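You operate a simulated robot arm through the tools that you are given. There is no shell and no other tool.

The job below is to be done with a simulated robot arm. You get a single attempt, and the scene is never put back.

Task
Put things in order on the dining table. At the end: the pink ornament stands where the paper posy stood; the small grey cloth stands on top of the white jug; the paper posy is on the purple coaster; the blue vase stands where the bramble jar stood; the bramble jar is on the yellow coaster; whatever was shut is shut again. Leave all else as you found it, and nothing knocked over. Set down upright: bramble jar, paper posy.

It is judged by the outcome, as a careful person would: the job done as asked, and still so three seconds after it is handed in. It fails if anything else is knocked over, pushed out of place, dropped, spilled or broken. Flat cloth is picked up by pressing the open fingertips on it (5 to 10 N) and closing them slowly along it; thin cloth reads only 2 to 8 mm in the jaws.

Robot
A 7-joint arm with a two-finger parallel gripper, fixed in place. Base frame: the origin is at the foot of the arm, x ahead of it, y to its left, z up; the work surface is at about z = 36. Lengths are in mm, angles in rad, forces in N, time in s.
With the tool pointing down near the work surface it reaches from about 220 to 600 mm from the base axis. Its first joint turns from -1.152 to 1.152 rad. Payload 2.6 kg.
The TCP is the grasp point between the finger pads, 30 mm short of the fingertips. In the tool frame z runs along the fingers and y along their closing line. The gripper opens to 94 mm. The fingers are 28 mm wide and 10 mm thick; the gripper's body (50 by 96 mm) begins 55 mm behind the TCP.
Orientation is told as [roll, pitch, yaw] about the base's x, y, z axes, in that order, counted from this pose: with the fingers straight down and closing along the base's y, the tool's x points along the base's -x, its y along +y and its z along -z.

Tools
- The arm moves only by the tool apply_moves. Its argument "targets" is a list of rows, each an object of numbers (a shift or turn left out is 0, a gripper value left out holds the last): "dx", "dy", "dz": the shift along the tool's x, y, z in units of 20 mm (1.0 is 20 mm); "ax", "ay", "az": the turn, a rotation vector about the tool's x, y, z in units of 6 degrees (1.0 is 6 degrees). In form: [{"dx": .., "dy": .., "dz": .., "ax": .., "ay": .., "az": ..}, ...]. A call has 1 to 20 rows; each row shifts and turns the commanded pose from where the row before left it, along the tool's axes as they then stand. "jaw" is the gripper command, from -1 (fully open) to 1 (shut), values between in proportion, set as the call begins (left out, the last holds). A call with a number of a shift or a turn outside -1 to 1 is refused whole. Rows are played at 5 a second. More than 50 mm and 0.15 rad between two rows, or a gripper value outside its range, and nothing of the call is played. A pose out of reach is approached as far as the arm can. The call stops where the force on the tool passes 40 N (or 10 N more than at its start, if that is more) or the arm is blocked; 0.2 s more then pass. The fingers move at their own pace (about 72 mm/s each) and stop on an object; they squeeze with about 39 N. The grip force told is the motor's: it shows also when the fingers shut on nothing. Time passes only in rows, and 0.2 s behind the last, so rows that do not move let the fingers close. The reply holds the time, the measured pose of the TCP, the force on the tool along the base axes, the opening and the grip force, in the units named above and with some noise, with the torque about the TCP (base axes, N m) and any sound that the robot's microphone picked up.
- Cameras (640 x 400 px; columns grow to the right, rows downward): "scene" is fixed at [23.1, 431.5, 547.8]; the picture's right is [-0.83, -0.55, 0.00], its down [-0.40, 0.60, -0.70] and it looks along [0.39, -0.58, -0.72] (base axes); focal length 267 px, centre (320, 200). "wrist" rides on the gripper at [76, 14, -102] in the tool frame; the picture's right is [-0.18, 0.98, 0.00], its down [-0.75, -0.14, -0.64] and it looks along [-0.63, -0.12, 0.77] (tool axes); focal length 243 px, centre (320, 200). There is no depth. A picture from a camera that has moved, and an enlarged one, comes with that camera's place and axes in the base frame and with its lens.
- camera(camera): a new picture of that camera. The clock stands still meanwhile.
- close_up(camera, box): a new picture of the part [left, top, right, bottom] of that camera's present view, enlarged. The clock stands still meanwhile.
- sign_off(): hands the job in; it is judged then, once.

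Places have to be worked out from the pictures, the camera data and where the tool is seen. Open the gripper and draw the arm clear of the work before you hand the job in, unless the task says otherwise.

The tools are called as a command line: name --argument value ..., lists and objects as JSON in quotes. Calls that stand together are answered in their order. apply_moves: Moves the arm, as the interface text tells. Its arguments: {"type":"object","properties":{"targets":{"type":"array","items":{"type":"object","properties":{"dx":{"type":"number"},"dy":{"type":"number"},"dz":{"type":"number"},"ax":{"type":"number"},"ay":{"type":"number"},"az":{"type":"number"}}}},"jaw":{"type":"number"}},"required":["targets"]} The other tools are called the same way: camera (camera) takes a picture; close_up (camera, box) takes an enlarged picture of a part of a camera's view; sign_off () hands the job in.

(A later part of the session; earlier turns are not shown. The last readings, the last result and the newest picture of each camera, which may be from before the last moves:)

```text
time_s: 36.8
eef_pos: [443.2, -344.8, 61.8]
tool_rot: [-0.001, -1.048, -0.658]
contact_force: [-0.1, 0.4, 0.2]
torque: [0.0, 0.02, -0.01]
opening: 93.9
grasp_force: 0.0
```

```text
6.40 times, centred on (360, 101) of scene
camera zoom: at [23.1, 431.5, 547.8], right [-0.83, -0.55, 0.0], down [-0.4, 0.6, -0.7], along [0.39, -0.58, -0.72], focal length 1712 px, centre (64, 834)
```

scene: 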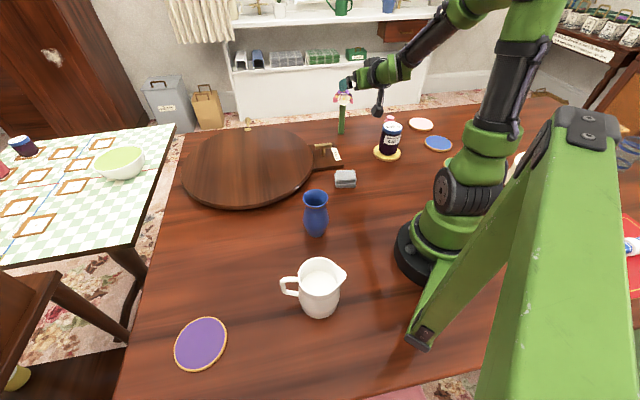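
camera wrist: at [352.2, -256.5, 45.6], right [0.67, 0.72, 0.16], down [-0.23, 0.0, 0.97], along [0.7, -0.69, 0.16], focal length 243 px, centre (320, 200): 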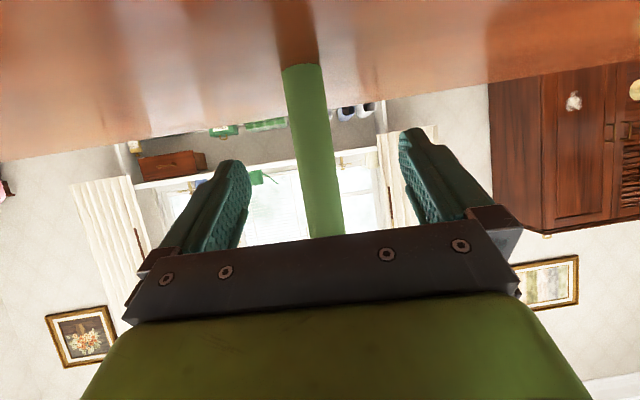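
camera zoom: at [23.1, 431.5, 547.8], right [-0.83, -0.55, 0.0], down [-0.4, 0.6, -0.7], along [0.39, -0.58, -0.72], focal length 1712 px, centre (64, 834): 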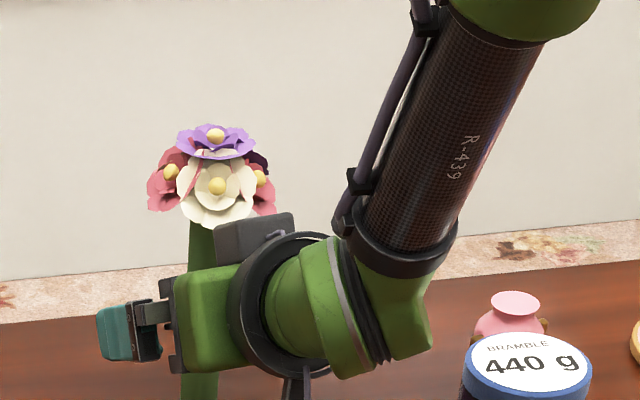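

The stem is within the pads, slightly toward the fingertips. I'll close the fingers on it.

apply_moves --targets '[{}, {}, {}, {}]' --jaw 0.7

camera --camera "wrist"

```text
time_s: 37.8
eef_pos: [444.3, -345.6, 62.5]
tool_rot: [0.001, -1.046, -0.659]
contact_force: [0.8, -0.1, 0.1]
torque: [-0.02, 0.03, 0.0]
opening: 22.2
grasp_force: 39.0
```

```text
taken
camera wrist: at [352.0, -256.4, 45.6], right [0.68, 0.72, 0.16], down [-0.23, 0.0, 0.97], along [0.7, -0.69, 0.16], focal length 243 px, centre (320, 200)
```

wrist: 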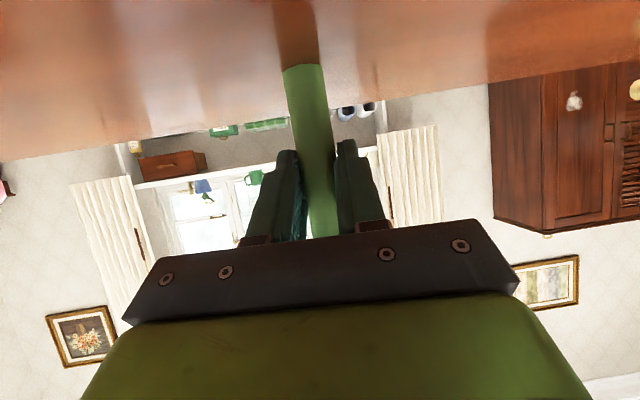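

The grip closed on a 22.2 mm stem. I'll look closely to see how far from the fingertips the stem is held.

close_up --camera "wrist" --box '[240, 130, 400, 230]'

close_up --camera "scene" --box '[310, 75, 390, 125]'

```text
4.00 times, centred on (320, 180) of wrist
camera zoom: at [352.0, -256.4, 45.6], right [0.68, 0.72, 0.16], down [-0.23, 0.0, 0.97], along [0.7, -0.69, 0.16], focal length 970 px, centre (320, 280)
```

zoom: 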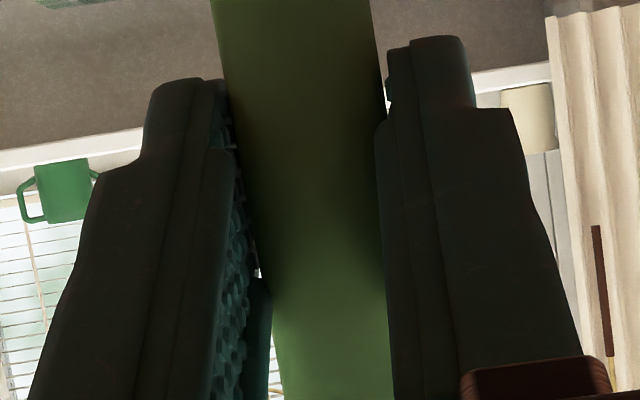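

```text
8.00 times, centred on (350, 100) of scene
camera zoom: at [23.1, 431.5, 547.8], right [-0.83, -0.55, 0.0], down [-0.4, 0.6, -0.7], along [0.39, -0.58, -0.72], focal length 2140 px, centre (80, 1000)
```

zoom: 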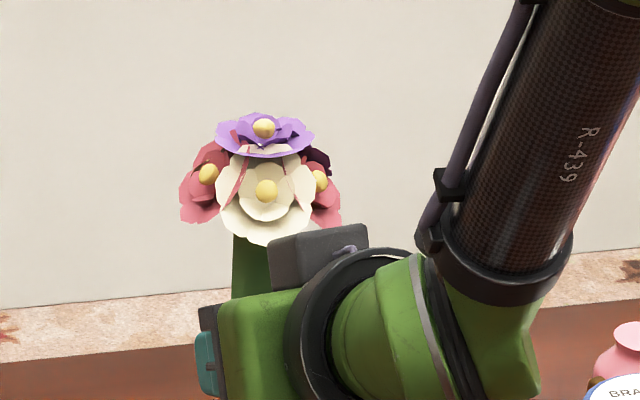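

The stem is pinched about 15 mm ahead of the TCP, well on the pads. I'll lift it 5 mm first, then up to about 100 mm.

apply_moves --targets '[{"dx": -0.217, "dz": -0.125}, {"dx": -0.433, "dz": -0.249}, {"dx": -0.8669, "dz": -0.4985}, {"dx": -0.8669, "dz": -0.4985}, {"dx": -0.8669, "dz": -0.4985}, {"dx": -0.8669, "dz": -0.4985}, {"dx": -0.433, "dz": -0.249}]'

camera --camera "wrist"

camera --camera "scene"

```text
time_s: 39.4
eef_pos: [443.5, -345.1, 166.0]
tool_rot: [0.0, -1.047, -0.659]
contact_force: [-1.5, -0.2, -0.5]
torque: [-0.04, 0.03, -0.01]
opening: 21.9
grasp_force: 39.0
```

```text
taken
camera wrist: at [351.9, -256.3, 151.1], right [0.68, 0.72, 0.16], down [-0.23, 0.0, 0.97], along [0.7, -0.69, 0.16], focal length 243 px, centre (320, 200)
```

wrist: 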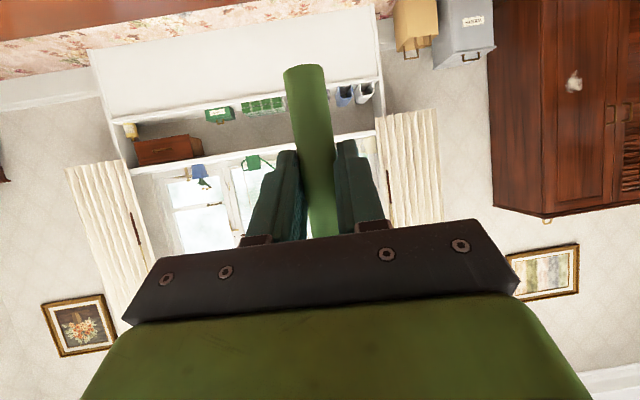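

```text
taken
```

scene: 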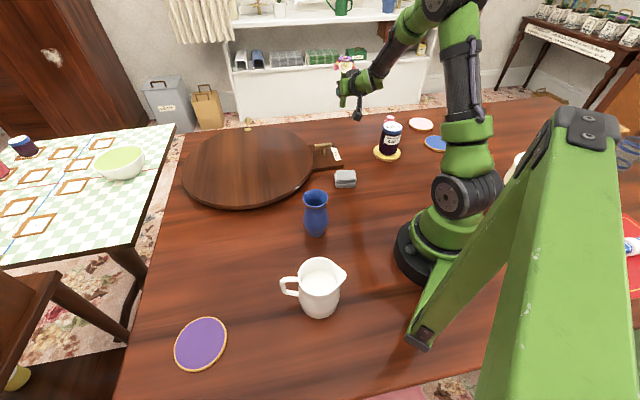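

The posy lifted cleanly without slipping. I'll swing it around the base on an arc toward the purple coaster, keeping the tool pointing outward.

apply_moves --targets '[{"dx": 0.0413, "dy": 0.977, "dz": -0.0718, "ax": -0.2934, "az": -0.1687}, {"dx": 0.0413, "dy": 0.977, "dz": -0.0718, "ax": -0.2934, "az": -0.1687}, {"dx": 0.0413, "dy": 0.977, "dz": -0.0718, "ax": -0.2934, "az": -0.1687}, {"dx": 0.0413, "dy": 0.977, "dz": -0.0718, "ax": -0.2934, "az": -0.1687}, {"dx": 0.0413, "dy": 0.977, "dz": -0.0718, "ax": -0.2934, "az": -0.1687}, {"dx": 0.0413, "dy": 0.977, "dz": -0.0718, "ax": -0.2934, "az": -0.1687}, {"dx": 0.0413, "dy": 0.977, "dz": -0.0718, "ax": -0.2934, "az": -0.1687}, {"dx": 0.0413, "dy": 0.977, "dz": -0.0718, "ax": -0.2934, "az": -0.1687}, {"dx": 0.0413, "dy": 0.977, "dz": -0.0718, "ax": -0.2934, "az": -0.1687}, {"dx": 0.0413, "dy": 0.977, "dz": -0.0718, "ax": -0.2934, "az": -0.1687}, {"dx": 0.0413, "dy": 0.977, "dz": -0.0718, "ax": -0.2934, "az": -0.1687}, {"dx": 0.0413, "dy": 0.977, "dz": -0.0718, "ax": -0.2934, "az": -0.1687}, {"dx": 0.0413, "dy": 0.977, "dz": -0.0718, "ax": -0.2934, "az": -0.1687}, {"dx": 0.0413, "dy": 0.977, "dz": -0.0718, "ax": -0.2934, "az": -0.1687}, {"dx": 0.0413, "dy": 0.977, "dz": -0.0718, "ax": -0.2934, "az": -0.1687}, {"dx": 0.0413, "dy": 0.977, "dz": -0.0718, "ax": -0.2934, "az": -0.1687}]'

```text
time_s: 42.8
eef_pos: [537.2, -51.0, 167.2]
tool_rot: [0.005, -1.048, -0.096]
contact_force: [0.5, 0.4, 0.0]
torque: [-0.01, 0.0, 0.0]
opening: 21.9
grasp_force: 38.3
```

The arc is tracking well, with radius about 540 and yaw -0.096. I'll continue.

apply_moves --targets '[{"dx": 0.0413, "dy": 0.94, "dz": -0.0718, "ax": -0.2934, "az": -0.1687}, {"dx": 0.0413, "dy": 0.94, "dz": -0.0718, "ax": -0.2934, "az": -0.1687}, {"dx": 0.0413, "dy": 0.94, "dz": -0.0718, "ax": -0.2934, "az": -0.1687}, {"dx": 0.0413, "dy": 0.94, "dz": -0.0718, "ax": -0.2934, "az": -0.1687}, {"dx": 0.0413, "dy": 0.94, "dz": -0.0718, "ax": -0.2934, "az": -0.1687}, {"dx": 0.0413, "dy": 0.94, "dz": -0.0718, "ax": -0.2934, "az": -0.1687}, {"dx": 0.0413, "dy": 0.94, "dz": -0.0718, "ax": -0.2934, "az": -0.1687}, {"dx": 0.0413, "dy": 0.94, "dz": -0.0718, "ax": -0.2934, "az": -0.1687}, {"dx": 0.0413, "dy": 0.94, "dz": -0.0718, "ax": -0.2934, "az": -0.1687}, {"dx": 0.0413, "dy": 0.94, "dz": -0.0718, "ax": -0.2934, "az": -0.1687}, {"dx": 0.0413, "dy": 0.94, "dz": -0.0718, "ax": -0.2934, "az": -0.1687}, {"dx": 0.0413, "dy": 0.94, "dz": -0.0718, "ax": -0.2934, "az": -0.1687}, {"dx": 0.0413, "dy": 0.94, "dz": -0.0718, "ax": -0.2934, "az": -0.1687}, {"dx": 0.0413, "dy": 0.94, "dz": -0.0718, "ax": -0.2934, "az": -0.1687}, {"dx": 0.0413, "dy": 0.94, "dz": -0.0718, "ax": -0.2934, "az": -0.1687}]'

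camera --camera "scene"

```text
time_s: 46.0
eef_pos: [471.1, 221.2, 168.1]
tool_rot: [0.003, -1.049, 0.435]
contact_force: [0.5, 0.4, -0.5]
torque: [0.0, 0.01, -0.02]
opening: 20.4
grasp_force: 39.4
```

```text
taken
```

scene: 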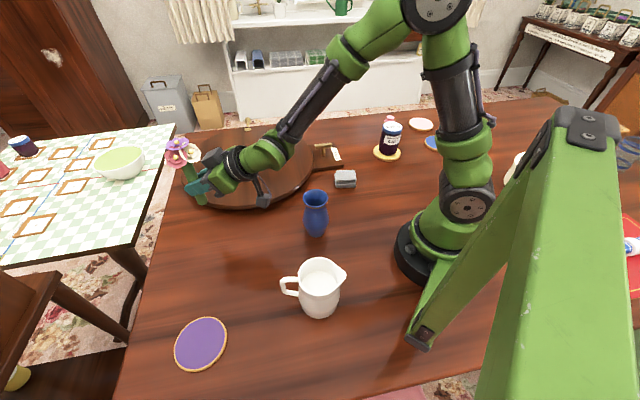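

The opening reading drifted from 21.9 to 20.4, so I'll check that the posy is still steady in the grip.

camera --camera "wrist"

close_up --camera "scene" --box '[140, 120, 300, 220]'

```text
taken
camera wrist: at [349.4, 179.5, 151.1], right [-0.33, 0.93, 0.16], down [-0.1, -0.21, 0.97], along [0.94, 0.31, 0.16], focal length 243 px, centre (320, 200)
```

wrist: 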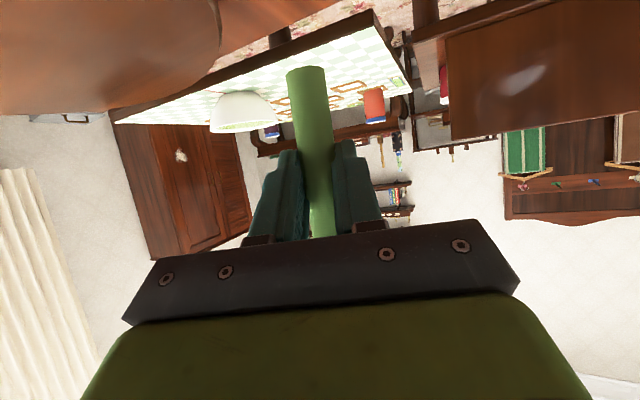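

```text
4.00 times, centred on (220, 170) of scene
camera zoom: at [23.1, 431.5, 547.7], right [-0.83, -0.55, 0.0], down [-0.4, 0.6, -0.7], along [0.39, -0.58, -0.72], focal length 1070 px, centre (720, 320)
```

zoom: 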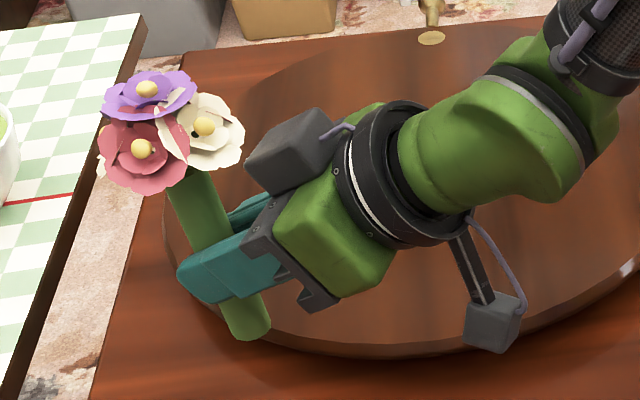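

The posy is steady in the grip. The jug's handle end is near (206, 281), so a radial approach would bring the wrist close to it. I'll swing the tool to point along +y instead while moving above the purple coaster at this height.

apply_moves --targets '[{"dx": 0.146, "dy": 0.885, "dz": -0.254, "ax": -0.659, "az": -0.379}, {"dx": 0.111, "dy": 0.905, "dz": -0.193, "ax": -0.659, "az": -0.379}, {"dx": 0.075, "dy": 0.92, "dz": -0.13, "ax": -0.659, "az": -0.379}, {"dx": 0.038, "dy": 0.929, "dz": -0.066, "ax": -0.659, "az": -0.379}, {"dx": 0.001, "dy": 0.932, "dz": -0.002, "ax": -0.659, "az": -0.379}, {"dx": -0.036, "dy": 0.929, "dz": 0.062, "ax": -0.659, "az": -0.379}, {"dx": -0.073, "dy": 0.921, "dz": 0.127, "ax": -0.659, "az": -0.379}]'

camera --camera "scene"

```text
time_s: 47.6
eef_pos: [381.5, 316.5, 168.1]
tool_rot: [0.005, -1.053, 0.994]
contact_force: [0.8, 0.2, -0.9]
torque: [0.0, 0.0, -0.01]
opening: 20.3
grasp_force: 39.2
```

```text
taken
```

scene: 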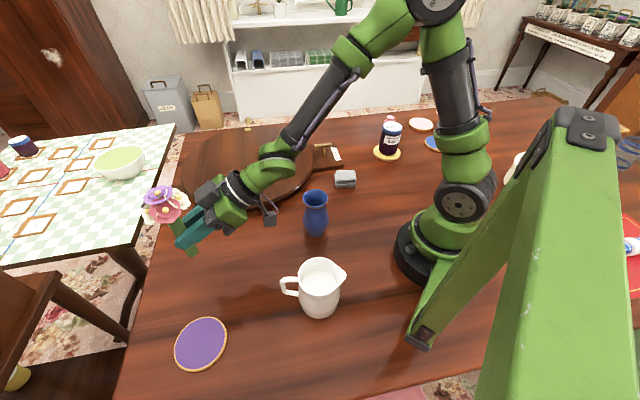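

The arm follows well with yaw at 0.99. I'll carry on to above the purple coaster.

apply_moves --targets '[{"dx": -0.109, "dy": 0.906, "dz": 0.189, "ax": -0.659, "az": -0.379}, {"dx": -0.145, "dy": 0.886, "dz": 0.251, "ax": -0.659, "az": -0.379}, {"dx": -0.179, "dy": 0.86, "dz": 0.312, "ax": -0.659, "az": -0.379}, {"dx": -0.213, "dy": 0.829, "dz": 0.37, "ax": -0.659, "az": -0.379}, {"dx": -0.245, "dy": 0.792, "dz": 0.426, "ax": -0.659, "az": -0.379}, {"dx": -0.275, "dy": 0.751, "dz": 0.479, "ax": -0.659, "az": -0.379}, {"dx": -0.304, "dy": 0.705, "dz": 0.529, "ax": -0.659, "az": -0.379}]'

camera --camera "scene"

camera --camera "wrist"

```text
time_s: 49.2
eef_pos: [291.6, 409.9, 168.4]
tool_rot: [0.007, -1.051, 1.546]
contact_force: [0.0, 0.9, -1.0]
torque: [-0.03, 0.02, -0.02]
opening: 20.3
grasp_force: 38.6
```

```text
taken
```

scene: 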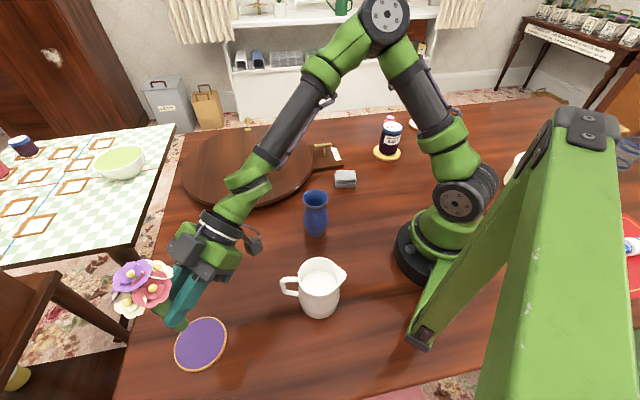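

```text
taken
camera wrist: at [275.2, 283.7, 151.9], right [-0.98, 0.11, 0.16], down [0.14, -0.19, 0.97], along [0.14, 0.98, 0.17], focal length 243 px, centre (320, 200)
```

wrist: 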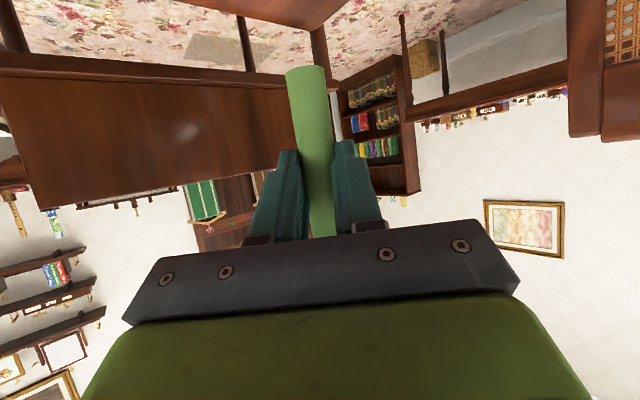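

The scene view matches the predicted pixel for the posy base directly over the coaster's centre. I'll lower it 88 mm straight down, then check.

apply_moves --targets '[{"dx": 0.763, "dz": 0.439}, {"dx": 0.763, "dz": 0.439}, {"dx": 0.763, "dz": 0.439}, {"dx": 0.763, "dz": 0.439}, {"dx": 0.763, "dz": 0.439}]'

camera --camera "wrist"

close_up --camera "scene" --box '[100, 240, 340, 390]'

```text
time_s: 50.4
eef_pos: [291.7, 408.8, 80.6]
tool_rot: [0.001, -1.051, 1.548]
contact_force: [-0.5, 0.7, 0.3]
torque: [-0.02, -0.01, -0.01]
opening: 20.3
grasp_force: 38.5
```

```text
taken
camera wrist: at [275.3, 282.9, 63.2], right [-0.98, 0.11, 0.16], down [0.14, -0.19, 0.97], along [0.14, 0.98, 0.17], focal length 243 px, centre (320, 200)
```

wrist: 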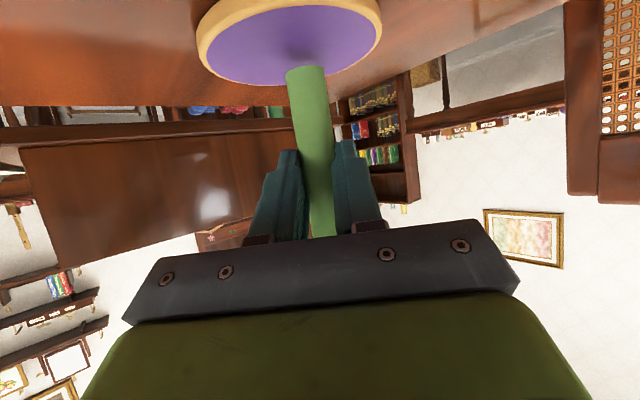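

```text
2.67 times, centred on (220, 315) of scene
camera zoom: at [23.1, 431.5, 547.7], right [-0.83, -0.55, 0.0], down [-0.4, 0.6, -0.7], along [0.39, -0.58, -0.72], focal length 713 px, centre (587, -107)
```

zoom: 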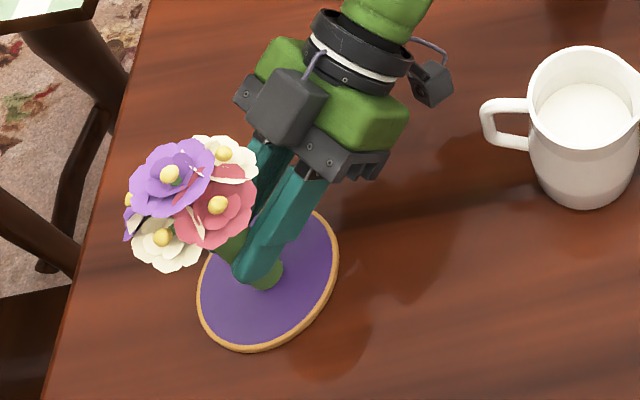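

The posy base is about 12 mm above the coaster and close to its centre. I'll zoom the wrist view to refine the fore-aft offset before landing.

close_up --camera "wrist" --box '[180, 0, 404, 140]'

close_up --camera "scene" --box '[150, 300, 250, 362]'

```text
2.86 times, centred on (292, 70) of wrist
camera zoom: at [275.3, 282.9, 63.2], right [-0.98, 0.11, 0.16], down [0.14, -0.19, 0.97], along [0.14, 0.98, 0.17], focal length 693 px, centre (400, 571)
```

zoom: 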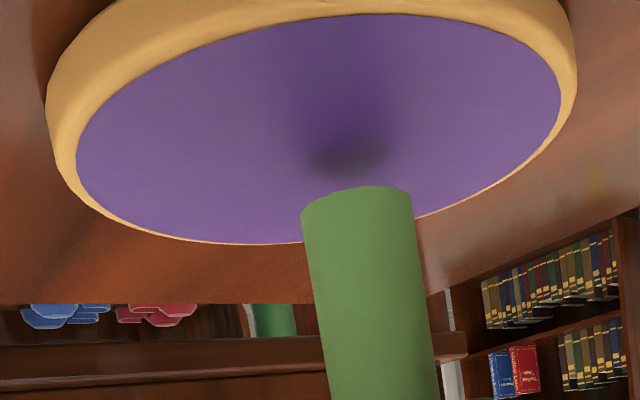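

```text
6.40 times, centred on (200, 331) of scene
camera zoom: at [23.1, 431.5, 547.7], right [-0.83, -0.55, 0.0], down [-0.4, 0.6, -0.7], along [0.39, -0.58, -0.72], focal length 1712 px, centre (1088, -638)
```

zoom: 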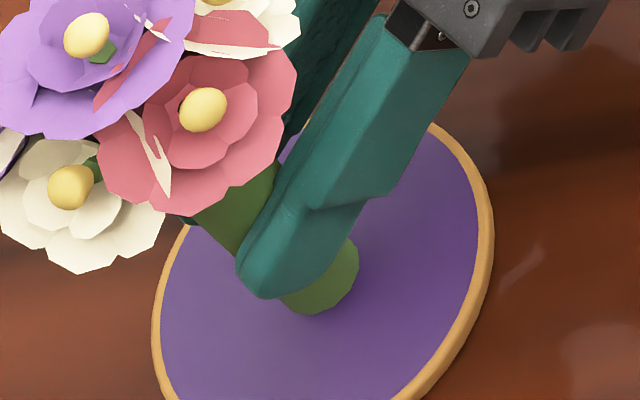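

Everything agrees within a few millimetres: coaster centre about (294, 423), stem about (292, 423). I'll nudge 2 mm sideways and lower 5 mm, then creep in 1 mm steps watching the force.

apply_moves --targets '[{"dy": -0.1, "dx": 0.1084, "dz": 0.0623}, {"dx": 0.1084, "dz": 0.0623}, {"dx": 0.0434, "dz": 0.0249}, {"dx": 0.0434, "dz": 0.0249}, {}]'

close_up --camera "wrist" --box '[180, 0, 404, 140]'

```text
time_s: 51.6
eef_pos: [293.7, 409.4, 73.8]
tool_rot: [0.004, -1.052, 1.548]
contact_force: [0.1, 0.3, -1.3]
torque: [-0.01, -0.04, 0.01]
opening: 20.1
grasp_force: 38.7
```

```text
2.86 times, centred on (292, 70) of wrist
camera zoom: at [276.9, 283.1, 56.3], right [-0.98, 0.11, 0.16], down [0.14, -0.19, 0.97], along [0.14, 0.98, 0.17], focal length 693 px, centre (400, 571)
```

zoom: 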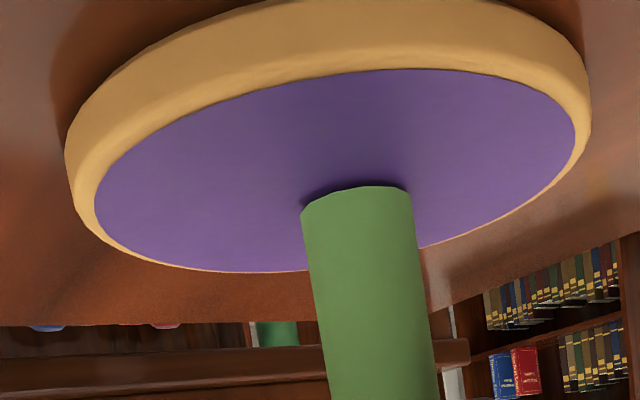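

The base is now just a few millimetres above the coaster. I'll continue in 1 mm steps.

apply_moves --targets '[{"dx": 0.0434, "dz": 0.0249}, {"dx": 0.0434, "dz": 0.0249}, {"dx": 0.0434, "dz": 0.0249}, {}]'

close_up --camera "wrist" --box '[180, 0, 404, 140]'

```text
time_s: 52.6
eef_pos: [294.6, 409.8, 71.1]
tool_rot: [-0.001, -1.053, 1.551]
contact_force: [0.1, -1.0, 8.8]
torque: [0.04, 0.04, 0.01]
opening: 20.2
grasp_force: 39.2
```

```text
2.86 times, centred on (292, 70) of wrist
camera zoom: at [277.3, 283.8, 53.7], right [-0.98, 0.11, 0.16], down [0.14, -0.19, 0.97], along [0.14, 0.98, 0.17], focal length 693 px, centre (400, 571)
```

zoom: 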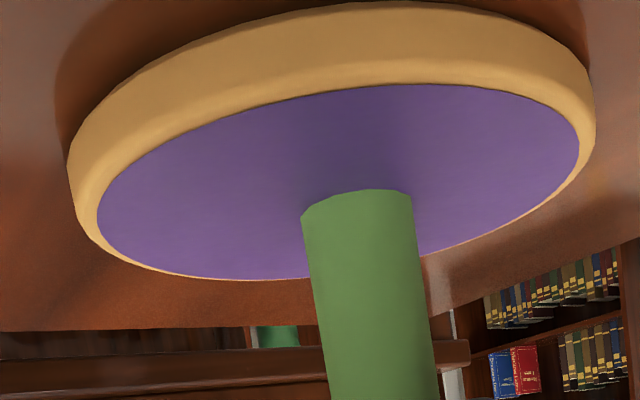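

The force reads 8.8 N upward, so the posy stands on the coaster. I'll open the fingers.

apply_moves --targets '[{}, {}, {}, {}]' --jaw -1

camera --camera "wrist"

close_up --camera "scene" --box '[100, 240, 340, 390]'

```text
time_s: 53.6
eef_pos: [295.0, 409.9, 69.4]
tool_rot: [0.005, -1.051, 1.548]
contact_force: [0.4, -0.6, -0.1]
torque: [0.01, -0.01, -0.02]
opening: 94.0
grasp_force: 0.0
```

```text
taken
camera wrist: at [277.1, 283.1, 53.1], right [-0.98, 0.11, 0.16], down [0.14, -0.19, 0.97], along [0.14, 0.98, 0.17], focal length 243 px, centre (320, 200)
```

wrist: 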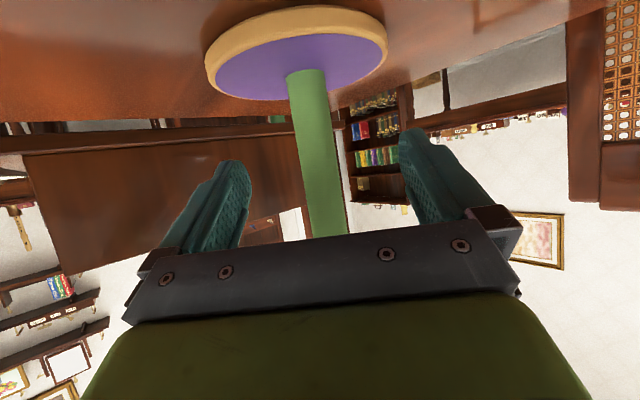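

```text
2.67 times, centred on (220, 315) of scene
camera zoom: at [23.1, 431.5, 547.8], right [-0.83, -0.55, 0.0], down [-0.4, 0.6, -0.7], along [0.39, -0.58, -0.72], focal length 713 px, centre (587, -107)
```

zoom: 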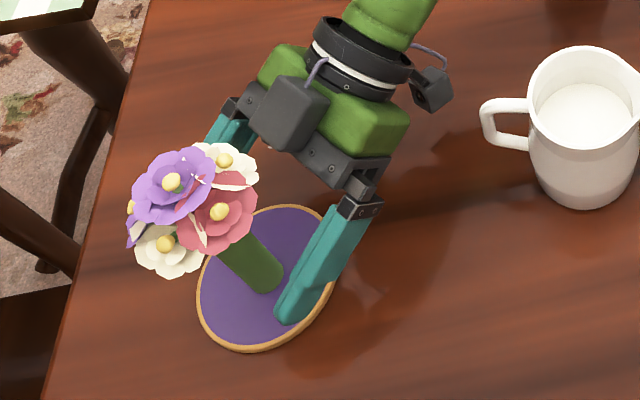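

The posy stands upright on the purple coaster, clear of both fingers. I'll back straight out horizontally, then rise.

apply_moves --targets '[{"dx": 0.25, "dz": -0.434}, {"dx": 0.497, "dz": -0.868}, {"dx": 0.497, "dz": -0.868}, {"dx": -0.868, "dz": -0.497}, {"dx": -0.868, "dz": -0.497}, {"dx": -0.868, "dz": -0.497}, {"dx": -0.868, "dz": -0.497}, {"dx": -0.868, "dz": -0.497}, {"dx": -0.868, "dz": -0.497}, {"dx": -0.868, "dz": -0.497}]'

camera --camera "scene"

```text
time_s: 55.8
eef_pos: [293.1, 359.4, 209.5]
tool_rot: [0.004, -1.051, 1.548]
contact_force: [-0.2, -0.8, 0.1]
torque: [0.0, 0.02, 0.02]
opening: 94.1
grasp_force: 0.0
```

```text
taken
```

scene: 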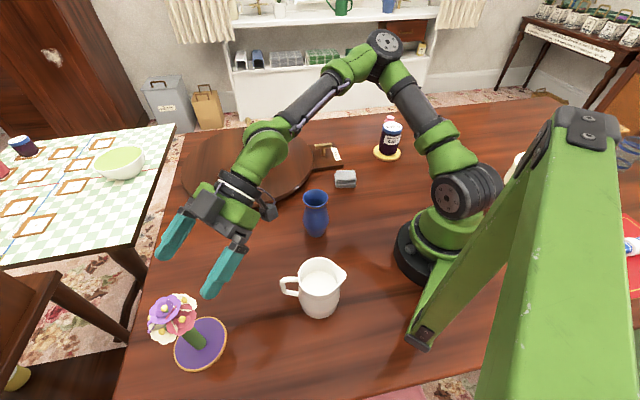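

The posy stands upright on its coaster. Next is the blue vase at about (261, 88), so I'll bring the tool back to pointing straight down with yaw zero while staying high.

apply_moves --targets '[{"ay": 1}, {"ay": 1}, {"ay": 1}, {"ay": 1}, {"ay": 1}, {"ay": 1}, {"ay": 1}, {"ay": 1}, {"ay": 1}, {"ay": 1}, {"ay": 0.03, "dz": -0.5}]'

apply_moves --targets '[{"az": 1}, {"az": 1}, {"az": 1}, {"az": 1}, {"az": 1}, {"az": 1}, {"az": 1}, {"az": 1}, {"az": 1}, {"az": 1}, {"az": 1}, {"az": 1}, {"az": 1}, {"az": 1}, {"az": 0.78}]'

```text
time_s: 58.2
eef_pos: [293.6, 360.1, 220.6]
tool_rot: [0.002, 0.0, 1.552]
contact_force: [-0.1, -0.3, 1.1]
torque: [-0.01, 0.02, 0.04]
opening: 94.2
grasp_force: 0.1
```

```text
time_s: 61.4
eef_pos: [292.1, 361.0, 219.7]
tool_rot: [0.002, 0.002, 0.002]
contact_force: [0.4, 0.0, -0.2]
torque: [0.0, 0.01, 0.02]
opening: 93.9
grasp_force: 0.0
```

The tool is straight down with yaw zero. I'll move over the vase and look.

apply_moves --targets '[{"dx": 0.11, "dy": -0.975}, {"dx": 0.11, "dy": -0.975}, {"dx": 0.11, "dy": -0.975}, {"dx": 0.11, "dy": -0.975}, {"dx": 0.11, "dy": -0.975}, {"dx": 0.11, "dy": -0.975}, {"dx": 0.11, "dy": -0.975}, {"dx": 0.11, "dy": -0.975}, {"dx": 0.11, "dy": -0.975}, {"dx": 0.11, "dy": -0.975}, {"dx": 0.11, "dy": -0.975}, {"dx": 0.11, "dy": -0.975}, {"dx": 0.11, "dy": -0.975}, {"dx": 0.11, "dy": -0.975}]'

camera --camera "wrist"

camera --camera "scene"

```text
time_s: 64.4
eef_pos: [263.5, 85.3, 219.4]
tool_rot: [0.002, 0.002, 0.003]
contact_force: [-0.9, -0.5, -0.1]
torque: [0.01, 0.01, -0.07]
opening: 94.1
grasp_force: 0.0
```

```text
taken
camera wrist: at [186.5, 100.0, 320.8], right [0.18, 0.98, 0.0], down [0.76, -0.14, 0.64], along [0.63, -0.12, -0.77], focal length 243 px, centre (320, 200)
```

wrist: 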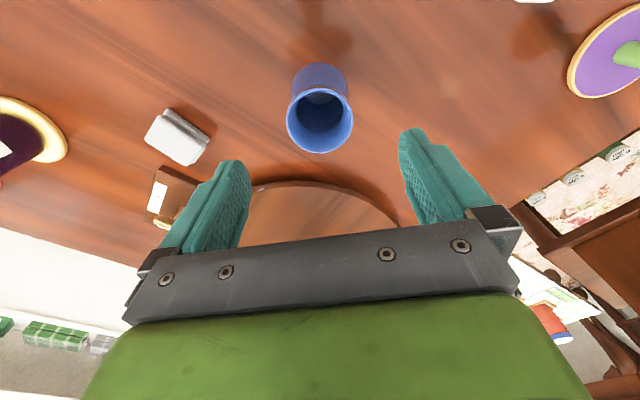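

```text
taken
```

scene: 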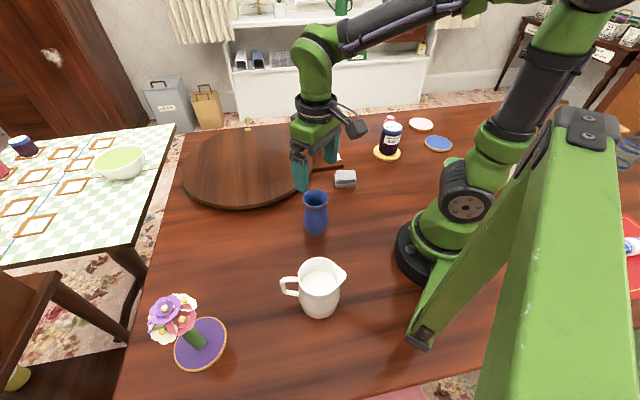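

I'll zoom in on the vase in both views to get its rim centre and height.

close_up --camera "wrist" --box '[240, 40, 400, 140]'

close_up --camera "wrist" --box '[240, 70, 400, 170]'

close_up --camera "scene" --box '[268, 165, 364, 225]'

close_up --camera "scene" --box '[268, 185, 364, 245]'

```text
4.00 times, centred on (320, 90) of wrist
camera zoom: at [186.5, 100.0, 320.8], right [0.18, 0.98, 0.0], down [0.76, -0.14, 0.64], along [0.63, -0.12, -0.77], focal length 970 px, centre (320, 640)
```

zoom: 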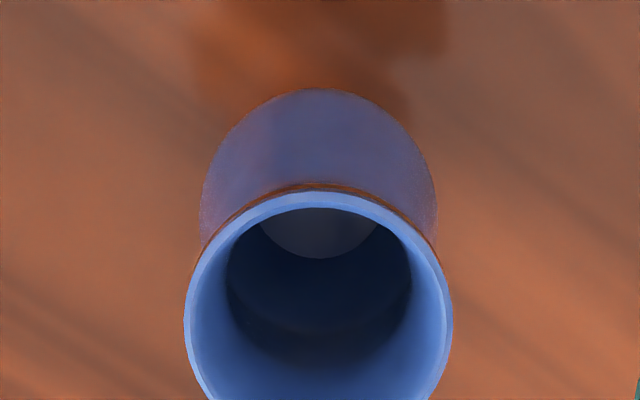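

```text
4.00 times, centred on (320, 120) of wrist
camera zoom: at [186.5, 100.0, 320.8], right [0.18, 0.98, 0.0], down [0.76, -0.14, 0.64], along [0.63, -0.12, -0.77], focal length 970 px, centre (320, 520)
```

zoom: 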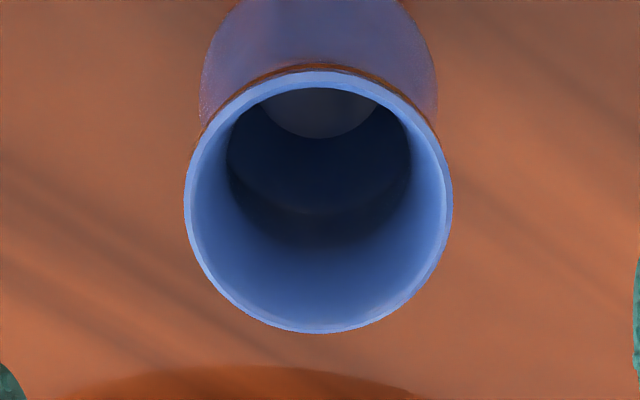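

```text
6.67 times, centred on (316, 195) of scene
camera zoom: at [23.1, 431.5, 547.8], right [-0.83, -0.55, 0.0], down [-0.4, 0.6, -0.7], along [0.39, -0.58, -0.72], focal length 1783 px, centre (347, 233)
```

zoom: 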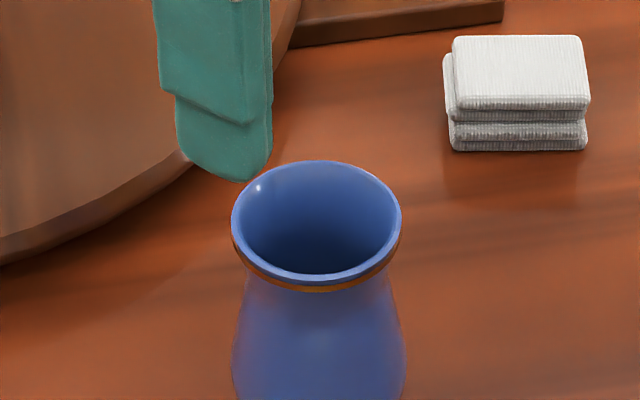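

```text
6.67 times, centred on (316, 215) of scene
camera zoom: at [23.1, 431.5, 547.8], right [-0.83, -0.55, 0.0], down [-0.4, 0.6, -0.7], along [0.39, -0.58, -0.72], focal length 1783 px, centre (347, 100)
```

zoom: 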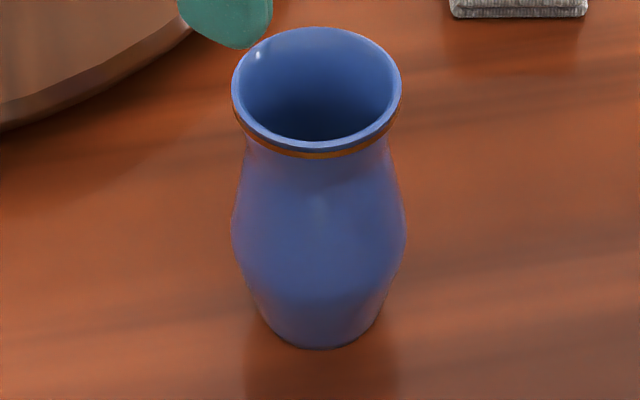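

The vase stands at about (265.5, 85) with its rim top near z = 118 and 57 mm wide. Its belly is about 63 mm wide near z = 42. I'll lower the open fingers around it to TCP z ≈ 76, keeping the gripper body above the rim.

apply_moves --targets '[{"dx": -0.1, "dz": 0.7}, {"dz": 0.8}, {"dz": 0.8}, {"dz": 0.8}, {"dz": 0.8}, {"dz": 0.8}, {"dz": 0.8}, {"dz": 0.6}, {"dz": 0.5}, {"dz": 0.35}]'

camera --camera "wrist"

close_up --camera "scene" --box '[240, 150, 400, 250]'

```text
time_s: 66.6
eef_pos: [266.1, 86.6, 80.2]
tool_rot: [0.001, 0.003, 0.003]
contact_force: [-0.6, -0.3, 0.0]
torque: [0.0, -0.01, 0.0]
opening: 94.3
grasp_force: 0.1
```

```text
taken
camera wrist: at [189.0, 100.5, 181.8], right [0.18, 0.98, 0.0], down [0.75, -0.14, 0.64], along [0.63, -0.12, -0.77], focal length 243 px, centre (320, 200)
```

wrist: 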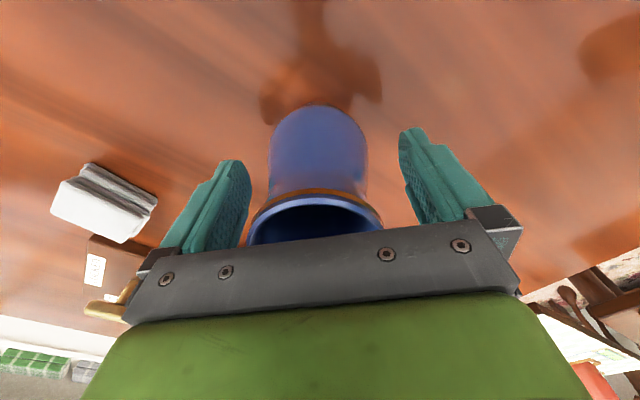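

```text
4.00 times, centred on (320, 200) of scene
camera zoom: at [23.1, 431.5, 547.8], right [-0.83, -0.55, 0.0], down [-0.4, 0.6, -0.7], along [0.39, -0.58, -0.72], focal length 1070 px, centre (320, 200)
```

zoom: 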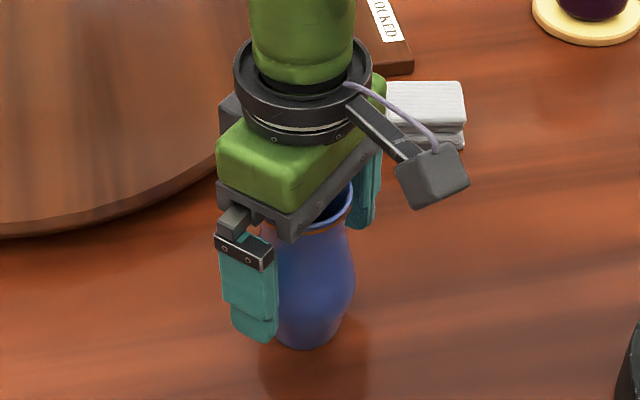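

The vase is between the fingers, about 2 mm off-centre. I'll adjust slightly, go 3 mm lower and close.

apply_moves --targets '[{"dy": -0.08, "dz": 0.15}, {}]'

apply_moves --targets '[{}, {}, {}, {}]' --jaw 1

```text
time_s: 67.2
eef_pos: [265.3, 84.3, 75.8]
tool_rot: [0.001, 0.002, 0.003]
contact_force: [-0.4, 0.5, 1.0]
torque: [-0.02, 0.0, -0.04]
opening: 94.0
grasp_force: 0.1
```

```text
time_s: 68.2
eef_pos: [264.4, 84.6, 77.3]
tool_rot: [0.0, 0.002, 0.003]
contact_force: [0.0, -0.3, 0.9]
torque: [-0.04, -0.01, -0.01]
opening: 63.5
grasp_force: 38.7
```

The fingers hold the vase's belly at 63.5 mm. I'll lift slowly and check for slip.

apply_moves --targets '[{"dz": -0.25}, {"dz": -0.25}, {"dz": -0.5}]'

close_up --camera "scene" --box '[240, 150, 400, 250]'

camera --camera "wrist"

```text
time_s: 69.0
eef_pos: [265.7, 86.2, 97.0]
tool_rot: [0.0, 0.001, 0.002]
contact_force: [0.3, -0.2, -1.9]
torque: [-0.01, -0.01, 0.0]
opening: 63.4
grasp_force: 39.4
```

```text
4.00 times, centred on (320, 200) of scene
camera zoom: at [23.1, 431.5, 547.7], right [-0.83, -0.55, 0.0], down [-0.4, 0.6, -0.7], along [0.39, -0.58, -0.72], focal length 1070 px, centre (320, 200)
```

zoom: 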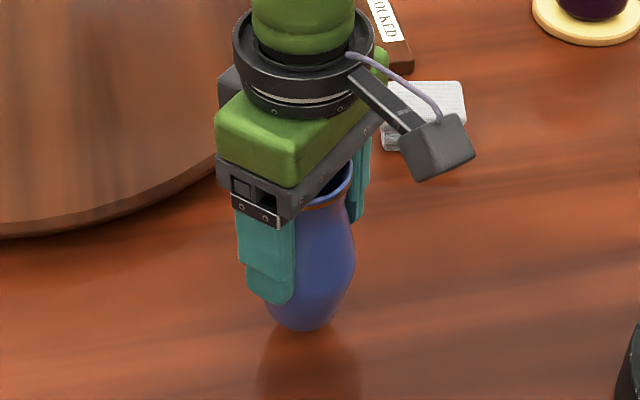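

```text
taken
camera wrist: at [188.9, 99.4, 199.2], right [0.18, 0.98, 0.0], down [0.76, -0.14, 0.64], along [0.63, -0.12, -0.77], focal length 243 px, centre (320, 200)
```

wrist: 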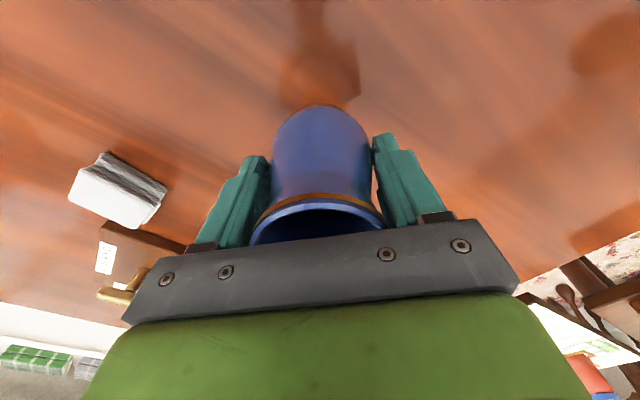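

The vase is off the table and steady, weighing about 2 N. I'll raise it and carry it to the jar's old place at (405, 283.6).

apply_moves --targets '[{"dz": -1}, {"dz": -1}, {"dz": -1}, {"dz": -1}, {"dx": -0.6965, "dy": 0.987}, {"dx": -0.6965, "dy": 0.987}, {"dx": -0.6965, "dy": 0.987}, {"dx": -0.6965, "dy": 0.987}, {"dx": -0.6965, "dy": 0.987}, {"dx": -0.6965, "dy": 0.987}, {"dx": -0.6965, "dy": 0.987}, {"dx": -0.6965, "dy": 0.987}, {"dx": -0.6965, "dy": 0.987}, {"dx": -0.6965, "dy": 0.987}]'

camera --camera "scene"

camera --camera "wrist"

```text
time_s: 72.0
eef_pos: [404.6, 282.1, 177.0]
tool_rot: [0.0, 0.002, 0.003]
contact_force: [-0.7, 0.0, -1.4]
torque: [-0.03, 0.02, 0.0]
opening: 63.5
grasp_force: 39.2
```

```text
taken
```

scene: 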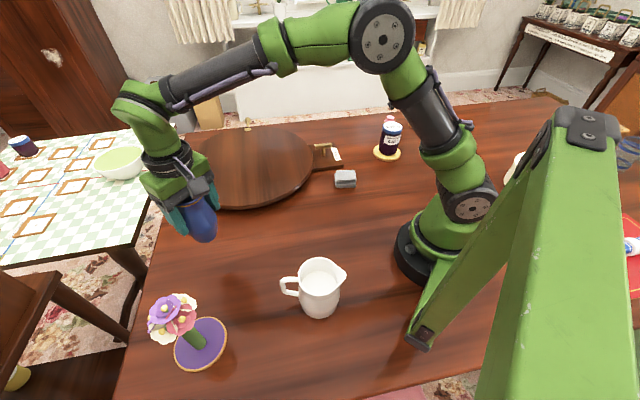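

```text
taken
camera wrist: at [328.3, 296.7, 278.7], right [0.18, 0.98, 0.0], down [0.76, -0.14, 0.64], along [0.63, -0.12, -0.77], focal length 243 px, centre (320, 200)
```

wrist: 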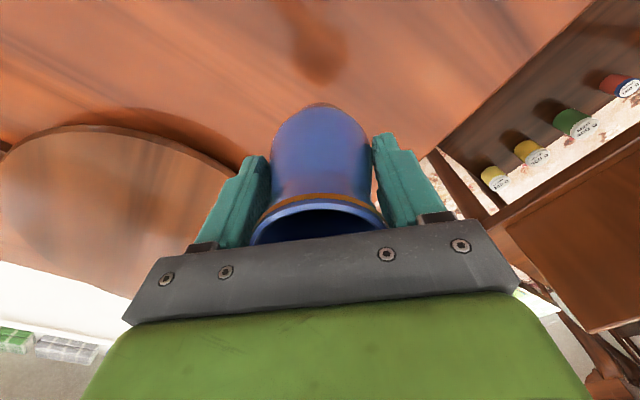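

The vase is over the jar's old spot. I'll lower to about 5 mm above the expected contact height of TCP z ≈ 77, then creep.

apply_moves --targets '[{"dy": 0.06, "dz": 0.9}, {"dz": 0.9}, {"dz": 0.9}, {"dz": 0.9}, {"dz": 0.8}, {"dz": 0.25}]'

apply_moves --targets '[{"dz": 0.06}, {"dz": 0.06}, {"dz": 0.06}, {}]'

```text
time_s: 73.4
eef_pos: [404.3, 284.0, 85.8]
tool_rot: [0.001, 0.002, 0.003]
contact_force: [-0.6, 0.4, -2.2]
torque: [0.02, -0.01, 0.0]
opening: 63.3
grasp_force: 38.9
```

```text
time_s: 74.4
eef_pos: [403.7, 283.6, 82.4]
tool_rot: [0.0, 0.002, 0.003]
contact_force: [0.1, -1.2, -2.0]
torque: [0.03, -0.01, -0.02]
opening: 63.5
grasp_force: 39.0
```

No contact yet at z = 82. I'll continue creeping down.

apply_moves --targets '[{"dz": 0.06}, {"dz": 0.06}, {"dz": 0.05}, {}]'

```text
time_s: 75.4
eef_pos: [403.9, 284.7, 76.4]
tool_rot: [0.002, 0.001, 0.003]
contact_force: [-2.1, -0.8, 4.2]
torque: [-0.17, 0.16, -0.02]
opening: 63.3
grasp_force: 38.9
```

The force went from -2 to +4 N, so the vase's base is touching the table. I'll check visually and then release.

close_up --camera "scene" --box '[140, 170, 300, 270]'

apply_moves --targets '[{}, {}, {}, {}]' --jaw -1

camera --camera "wrist"

```text
4.00 times, centred on (220, 220) of scene
camera zoom: at [23.0, 431.5, 547.8], right [-0.83, -0.55, 0.0], down [-0.4, 0.6, -0.7], along [0.39, -0.58, -0.72], focal length 1070 px, centre (720, 120)
```

zoom: 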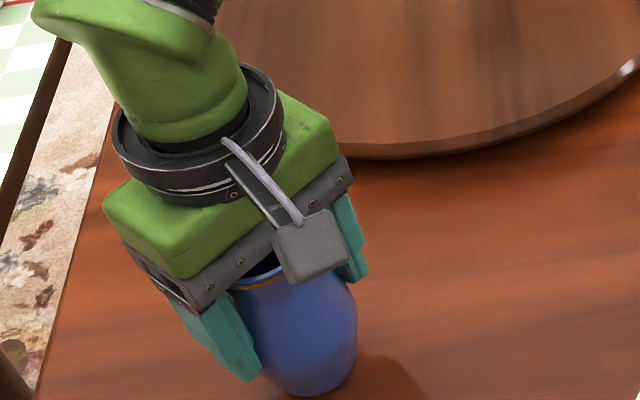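

```text
time_s: 76.4
eef_pos: [403.4, 283.7, 77.7]
tool_rot: [0.0, 0.001, 0.005]
contact_force: [0.2, 0.8, -1.2]
torque: [0.04, -0.01, 0.0]
opening: 94.0
grasp_force: 0.0
```

```text
taken
camera wrist: at [327.1, 297.9, 178.8], right [0.18, 0.98, 0.0], down [0.76, -0.14, 0.64], along [0.63, -0.12, -0.77], focal length 243 px, centre (320, 200)
```

wrist: 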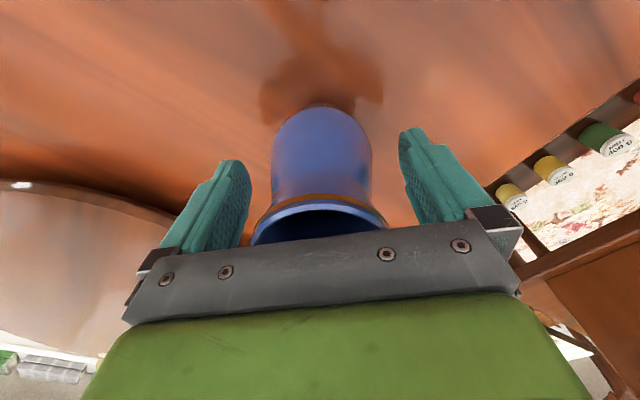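

The vase is released and upright. I'll rise straight up and check its position.

apply_moves --targets '[{"dz": -0.5}, {"dz": -1}, {"dz": -1}, {"dz": -1}, {"dz": -1}, {"dz": -1}, {"dz": -1}, {"dz": -1}]'

camera --camera "wrist"

camera --camera "scene"

```text
time_s: 78.2
eef_pos: [404.1, 284.1, 229.1]
tool_rot: [0.002, 0.003, 0.003]
contact_force: [0.6, -0.3, -0.1]
torque: [-0.03, -0.02, 0.01]
opening: 93.9
grasp_force: 0.0
```

```text
taken
camera wrist: at [327.3, 297.8, 329.3], right [0.18, 0.98, 0.0], down [0.75, -0.14, 0.64], along [0.63, -0.11, -0.77], focal length 243 px, centre (320, 200)
```

wrist: 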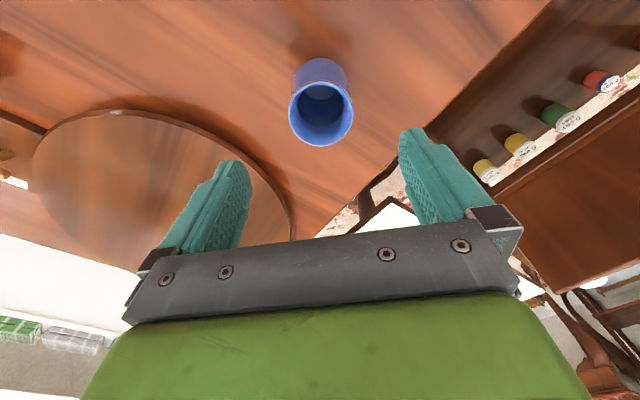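

```text
taken
```

scene: 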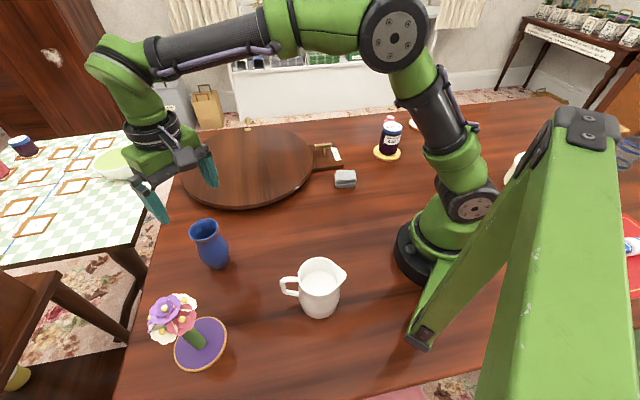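

The vase stands where the jar stood. Next is the pink ornament, near (305, -465); its target is the posy's old spot, about (450, -352). I'll travel high across the table.

apply_moves --targets '[{"dx": 0.13, "dy": -0.986}, {"dx": 0.13, "dy": -0.986}, {"dx": 0.13, "dy": -0.986}, {"dx": 0.13, "dy": -0.986}, {"dx": 0.13, "dy": -0.986}, {"dx": 0.13, "dy": -0.986}, {"dx": 0.13, "dy": -0.986}, {"dx": 0.13, "dy": -0.986}, {"dx": 0.13, "dy": -0.986}, {"dx": 0.13, "dy": -0.986}, {"dx": 0.13, "dy": -0.986}, {"dx": 0.13, "dy": -0.986}, {"dx": 0.13, "dy": -0.986}, {"dx": 0.13, "dy": -0.986}, {"dx": 0.13, "dy": -0.986}, {"dx": 0.13, "dy": -0.986}, {"dx": 0.13, "dy": -0.986}, {"dx": 0.13, "dy": -0.986}, {"dx": 0.13, "dy": -0.986}, {"dx": 0.13, "dy": -0.986}]'

apply_moves --targets '[{"dx": 0.13, "dy": -0.986}, {"dx": 0.13, "dy": -0.986}, {"dx": 0.13, "dy": -0.986}, {"dx": 0.13, "dy": -0.986}, {"dx": 0.13, "dy": -0.986}, {"dx": 0.13, "dy": -0.986}, {"dx": 0.13, "dy": -0.986}, {"dx": 0.13, "dy": -0.986}, {"dx": 0.13, "dy": -0.986}, {"dx": 0.13, "dy": -0.986}, {"dx": 0.13, "dy": -0.986}, {"dx": 0.13, "dy": -0.986}, {"dx": 0.13, "dy": -0.986}, {"dx": 0.13, "dy": -0.986}, {"dx": 0.13, "dy": -0.986}, {"dx": 0.13, "dy": -0.986}]'

camera --camera "wrist"

camera --camera "scene"

```text
time_s: 82.4
eef_pos: [352.9, -109.8, 227.3]
tool_rot: [0.001, 0.0, 0.005]
contact_force: [-0.4, -0.5, 0.0]
torque: [-0.03, -0.01, 0.01]
opening: 94.0
grasp_force: 0.0
```

```text
time_s: 85.8
eef_pos: [313.0, -426.3, 227.8]
tool_rot: [0.001, 0.002, 0.002]
contact_force: [0.4, -0.8, 0.2]
torque: [-0.02, 0.03, -0.03]
opening: 93.8
grasp_force: 0.1
```

```text
taken
camera wrist: at [236.6, -412.4, 328.5], right [0.18, 0.98, 0.0], down [0.75, -0.14, 0.64], along [0.63, -0.12, -0.77], focal length 243 px, centre (320, 200)
```

wrist: 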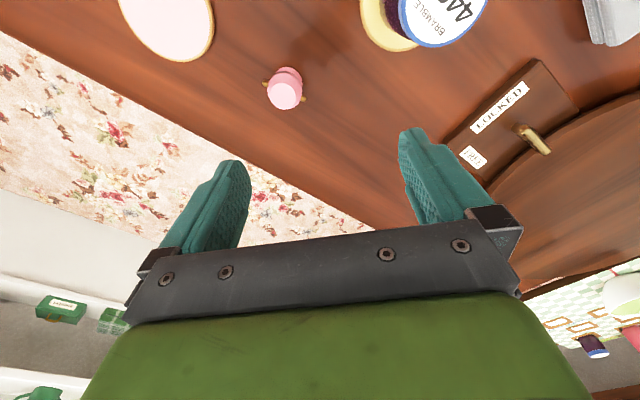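

```text
taken
```

scene: 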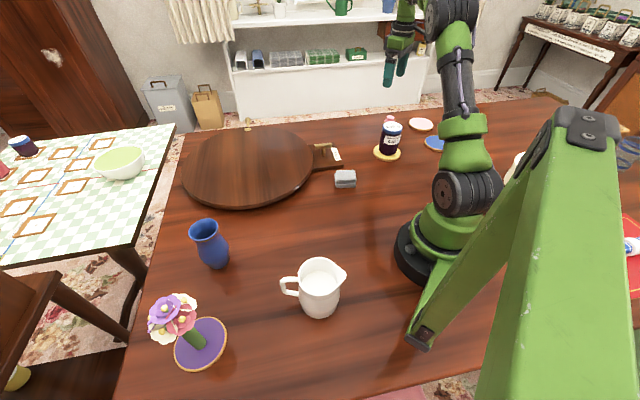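

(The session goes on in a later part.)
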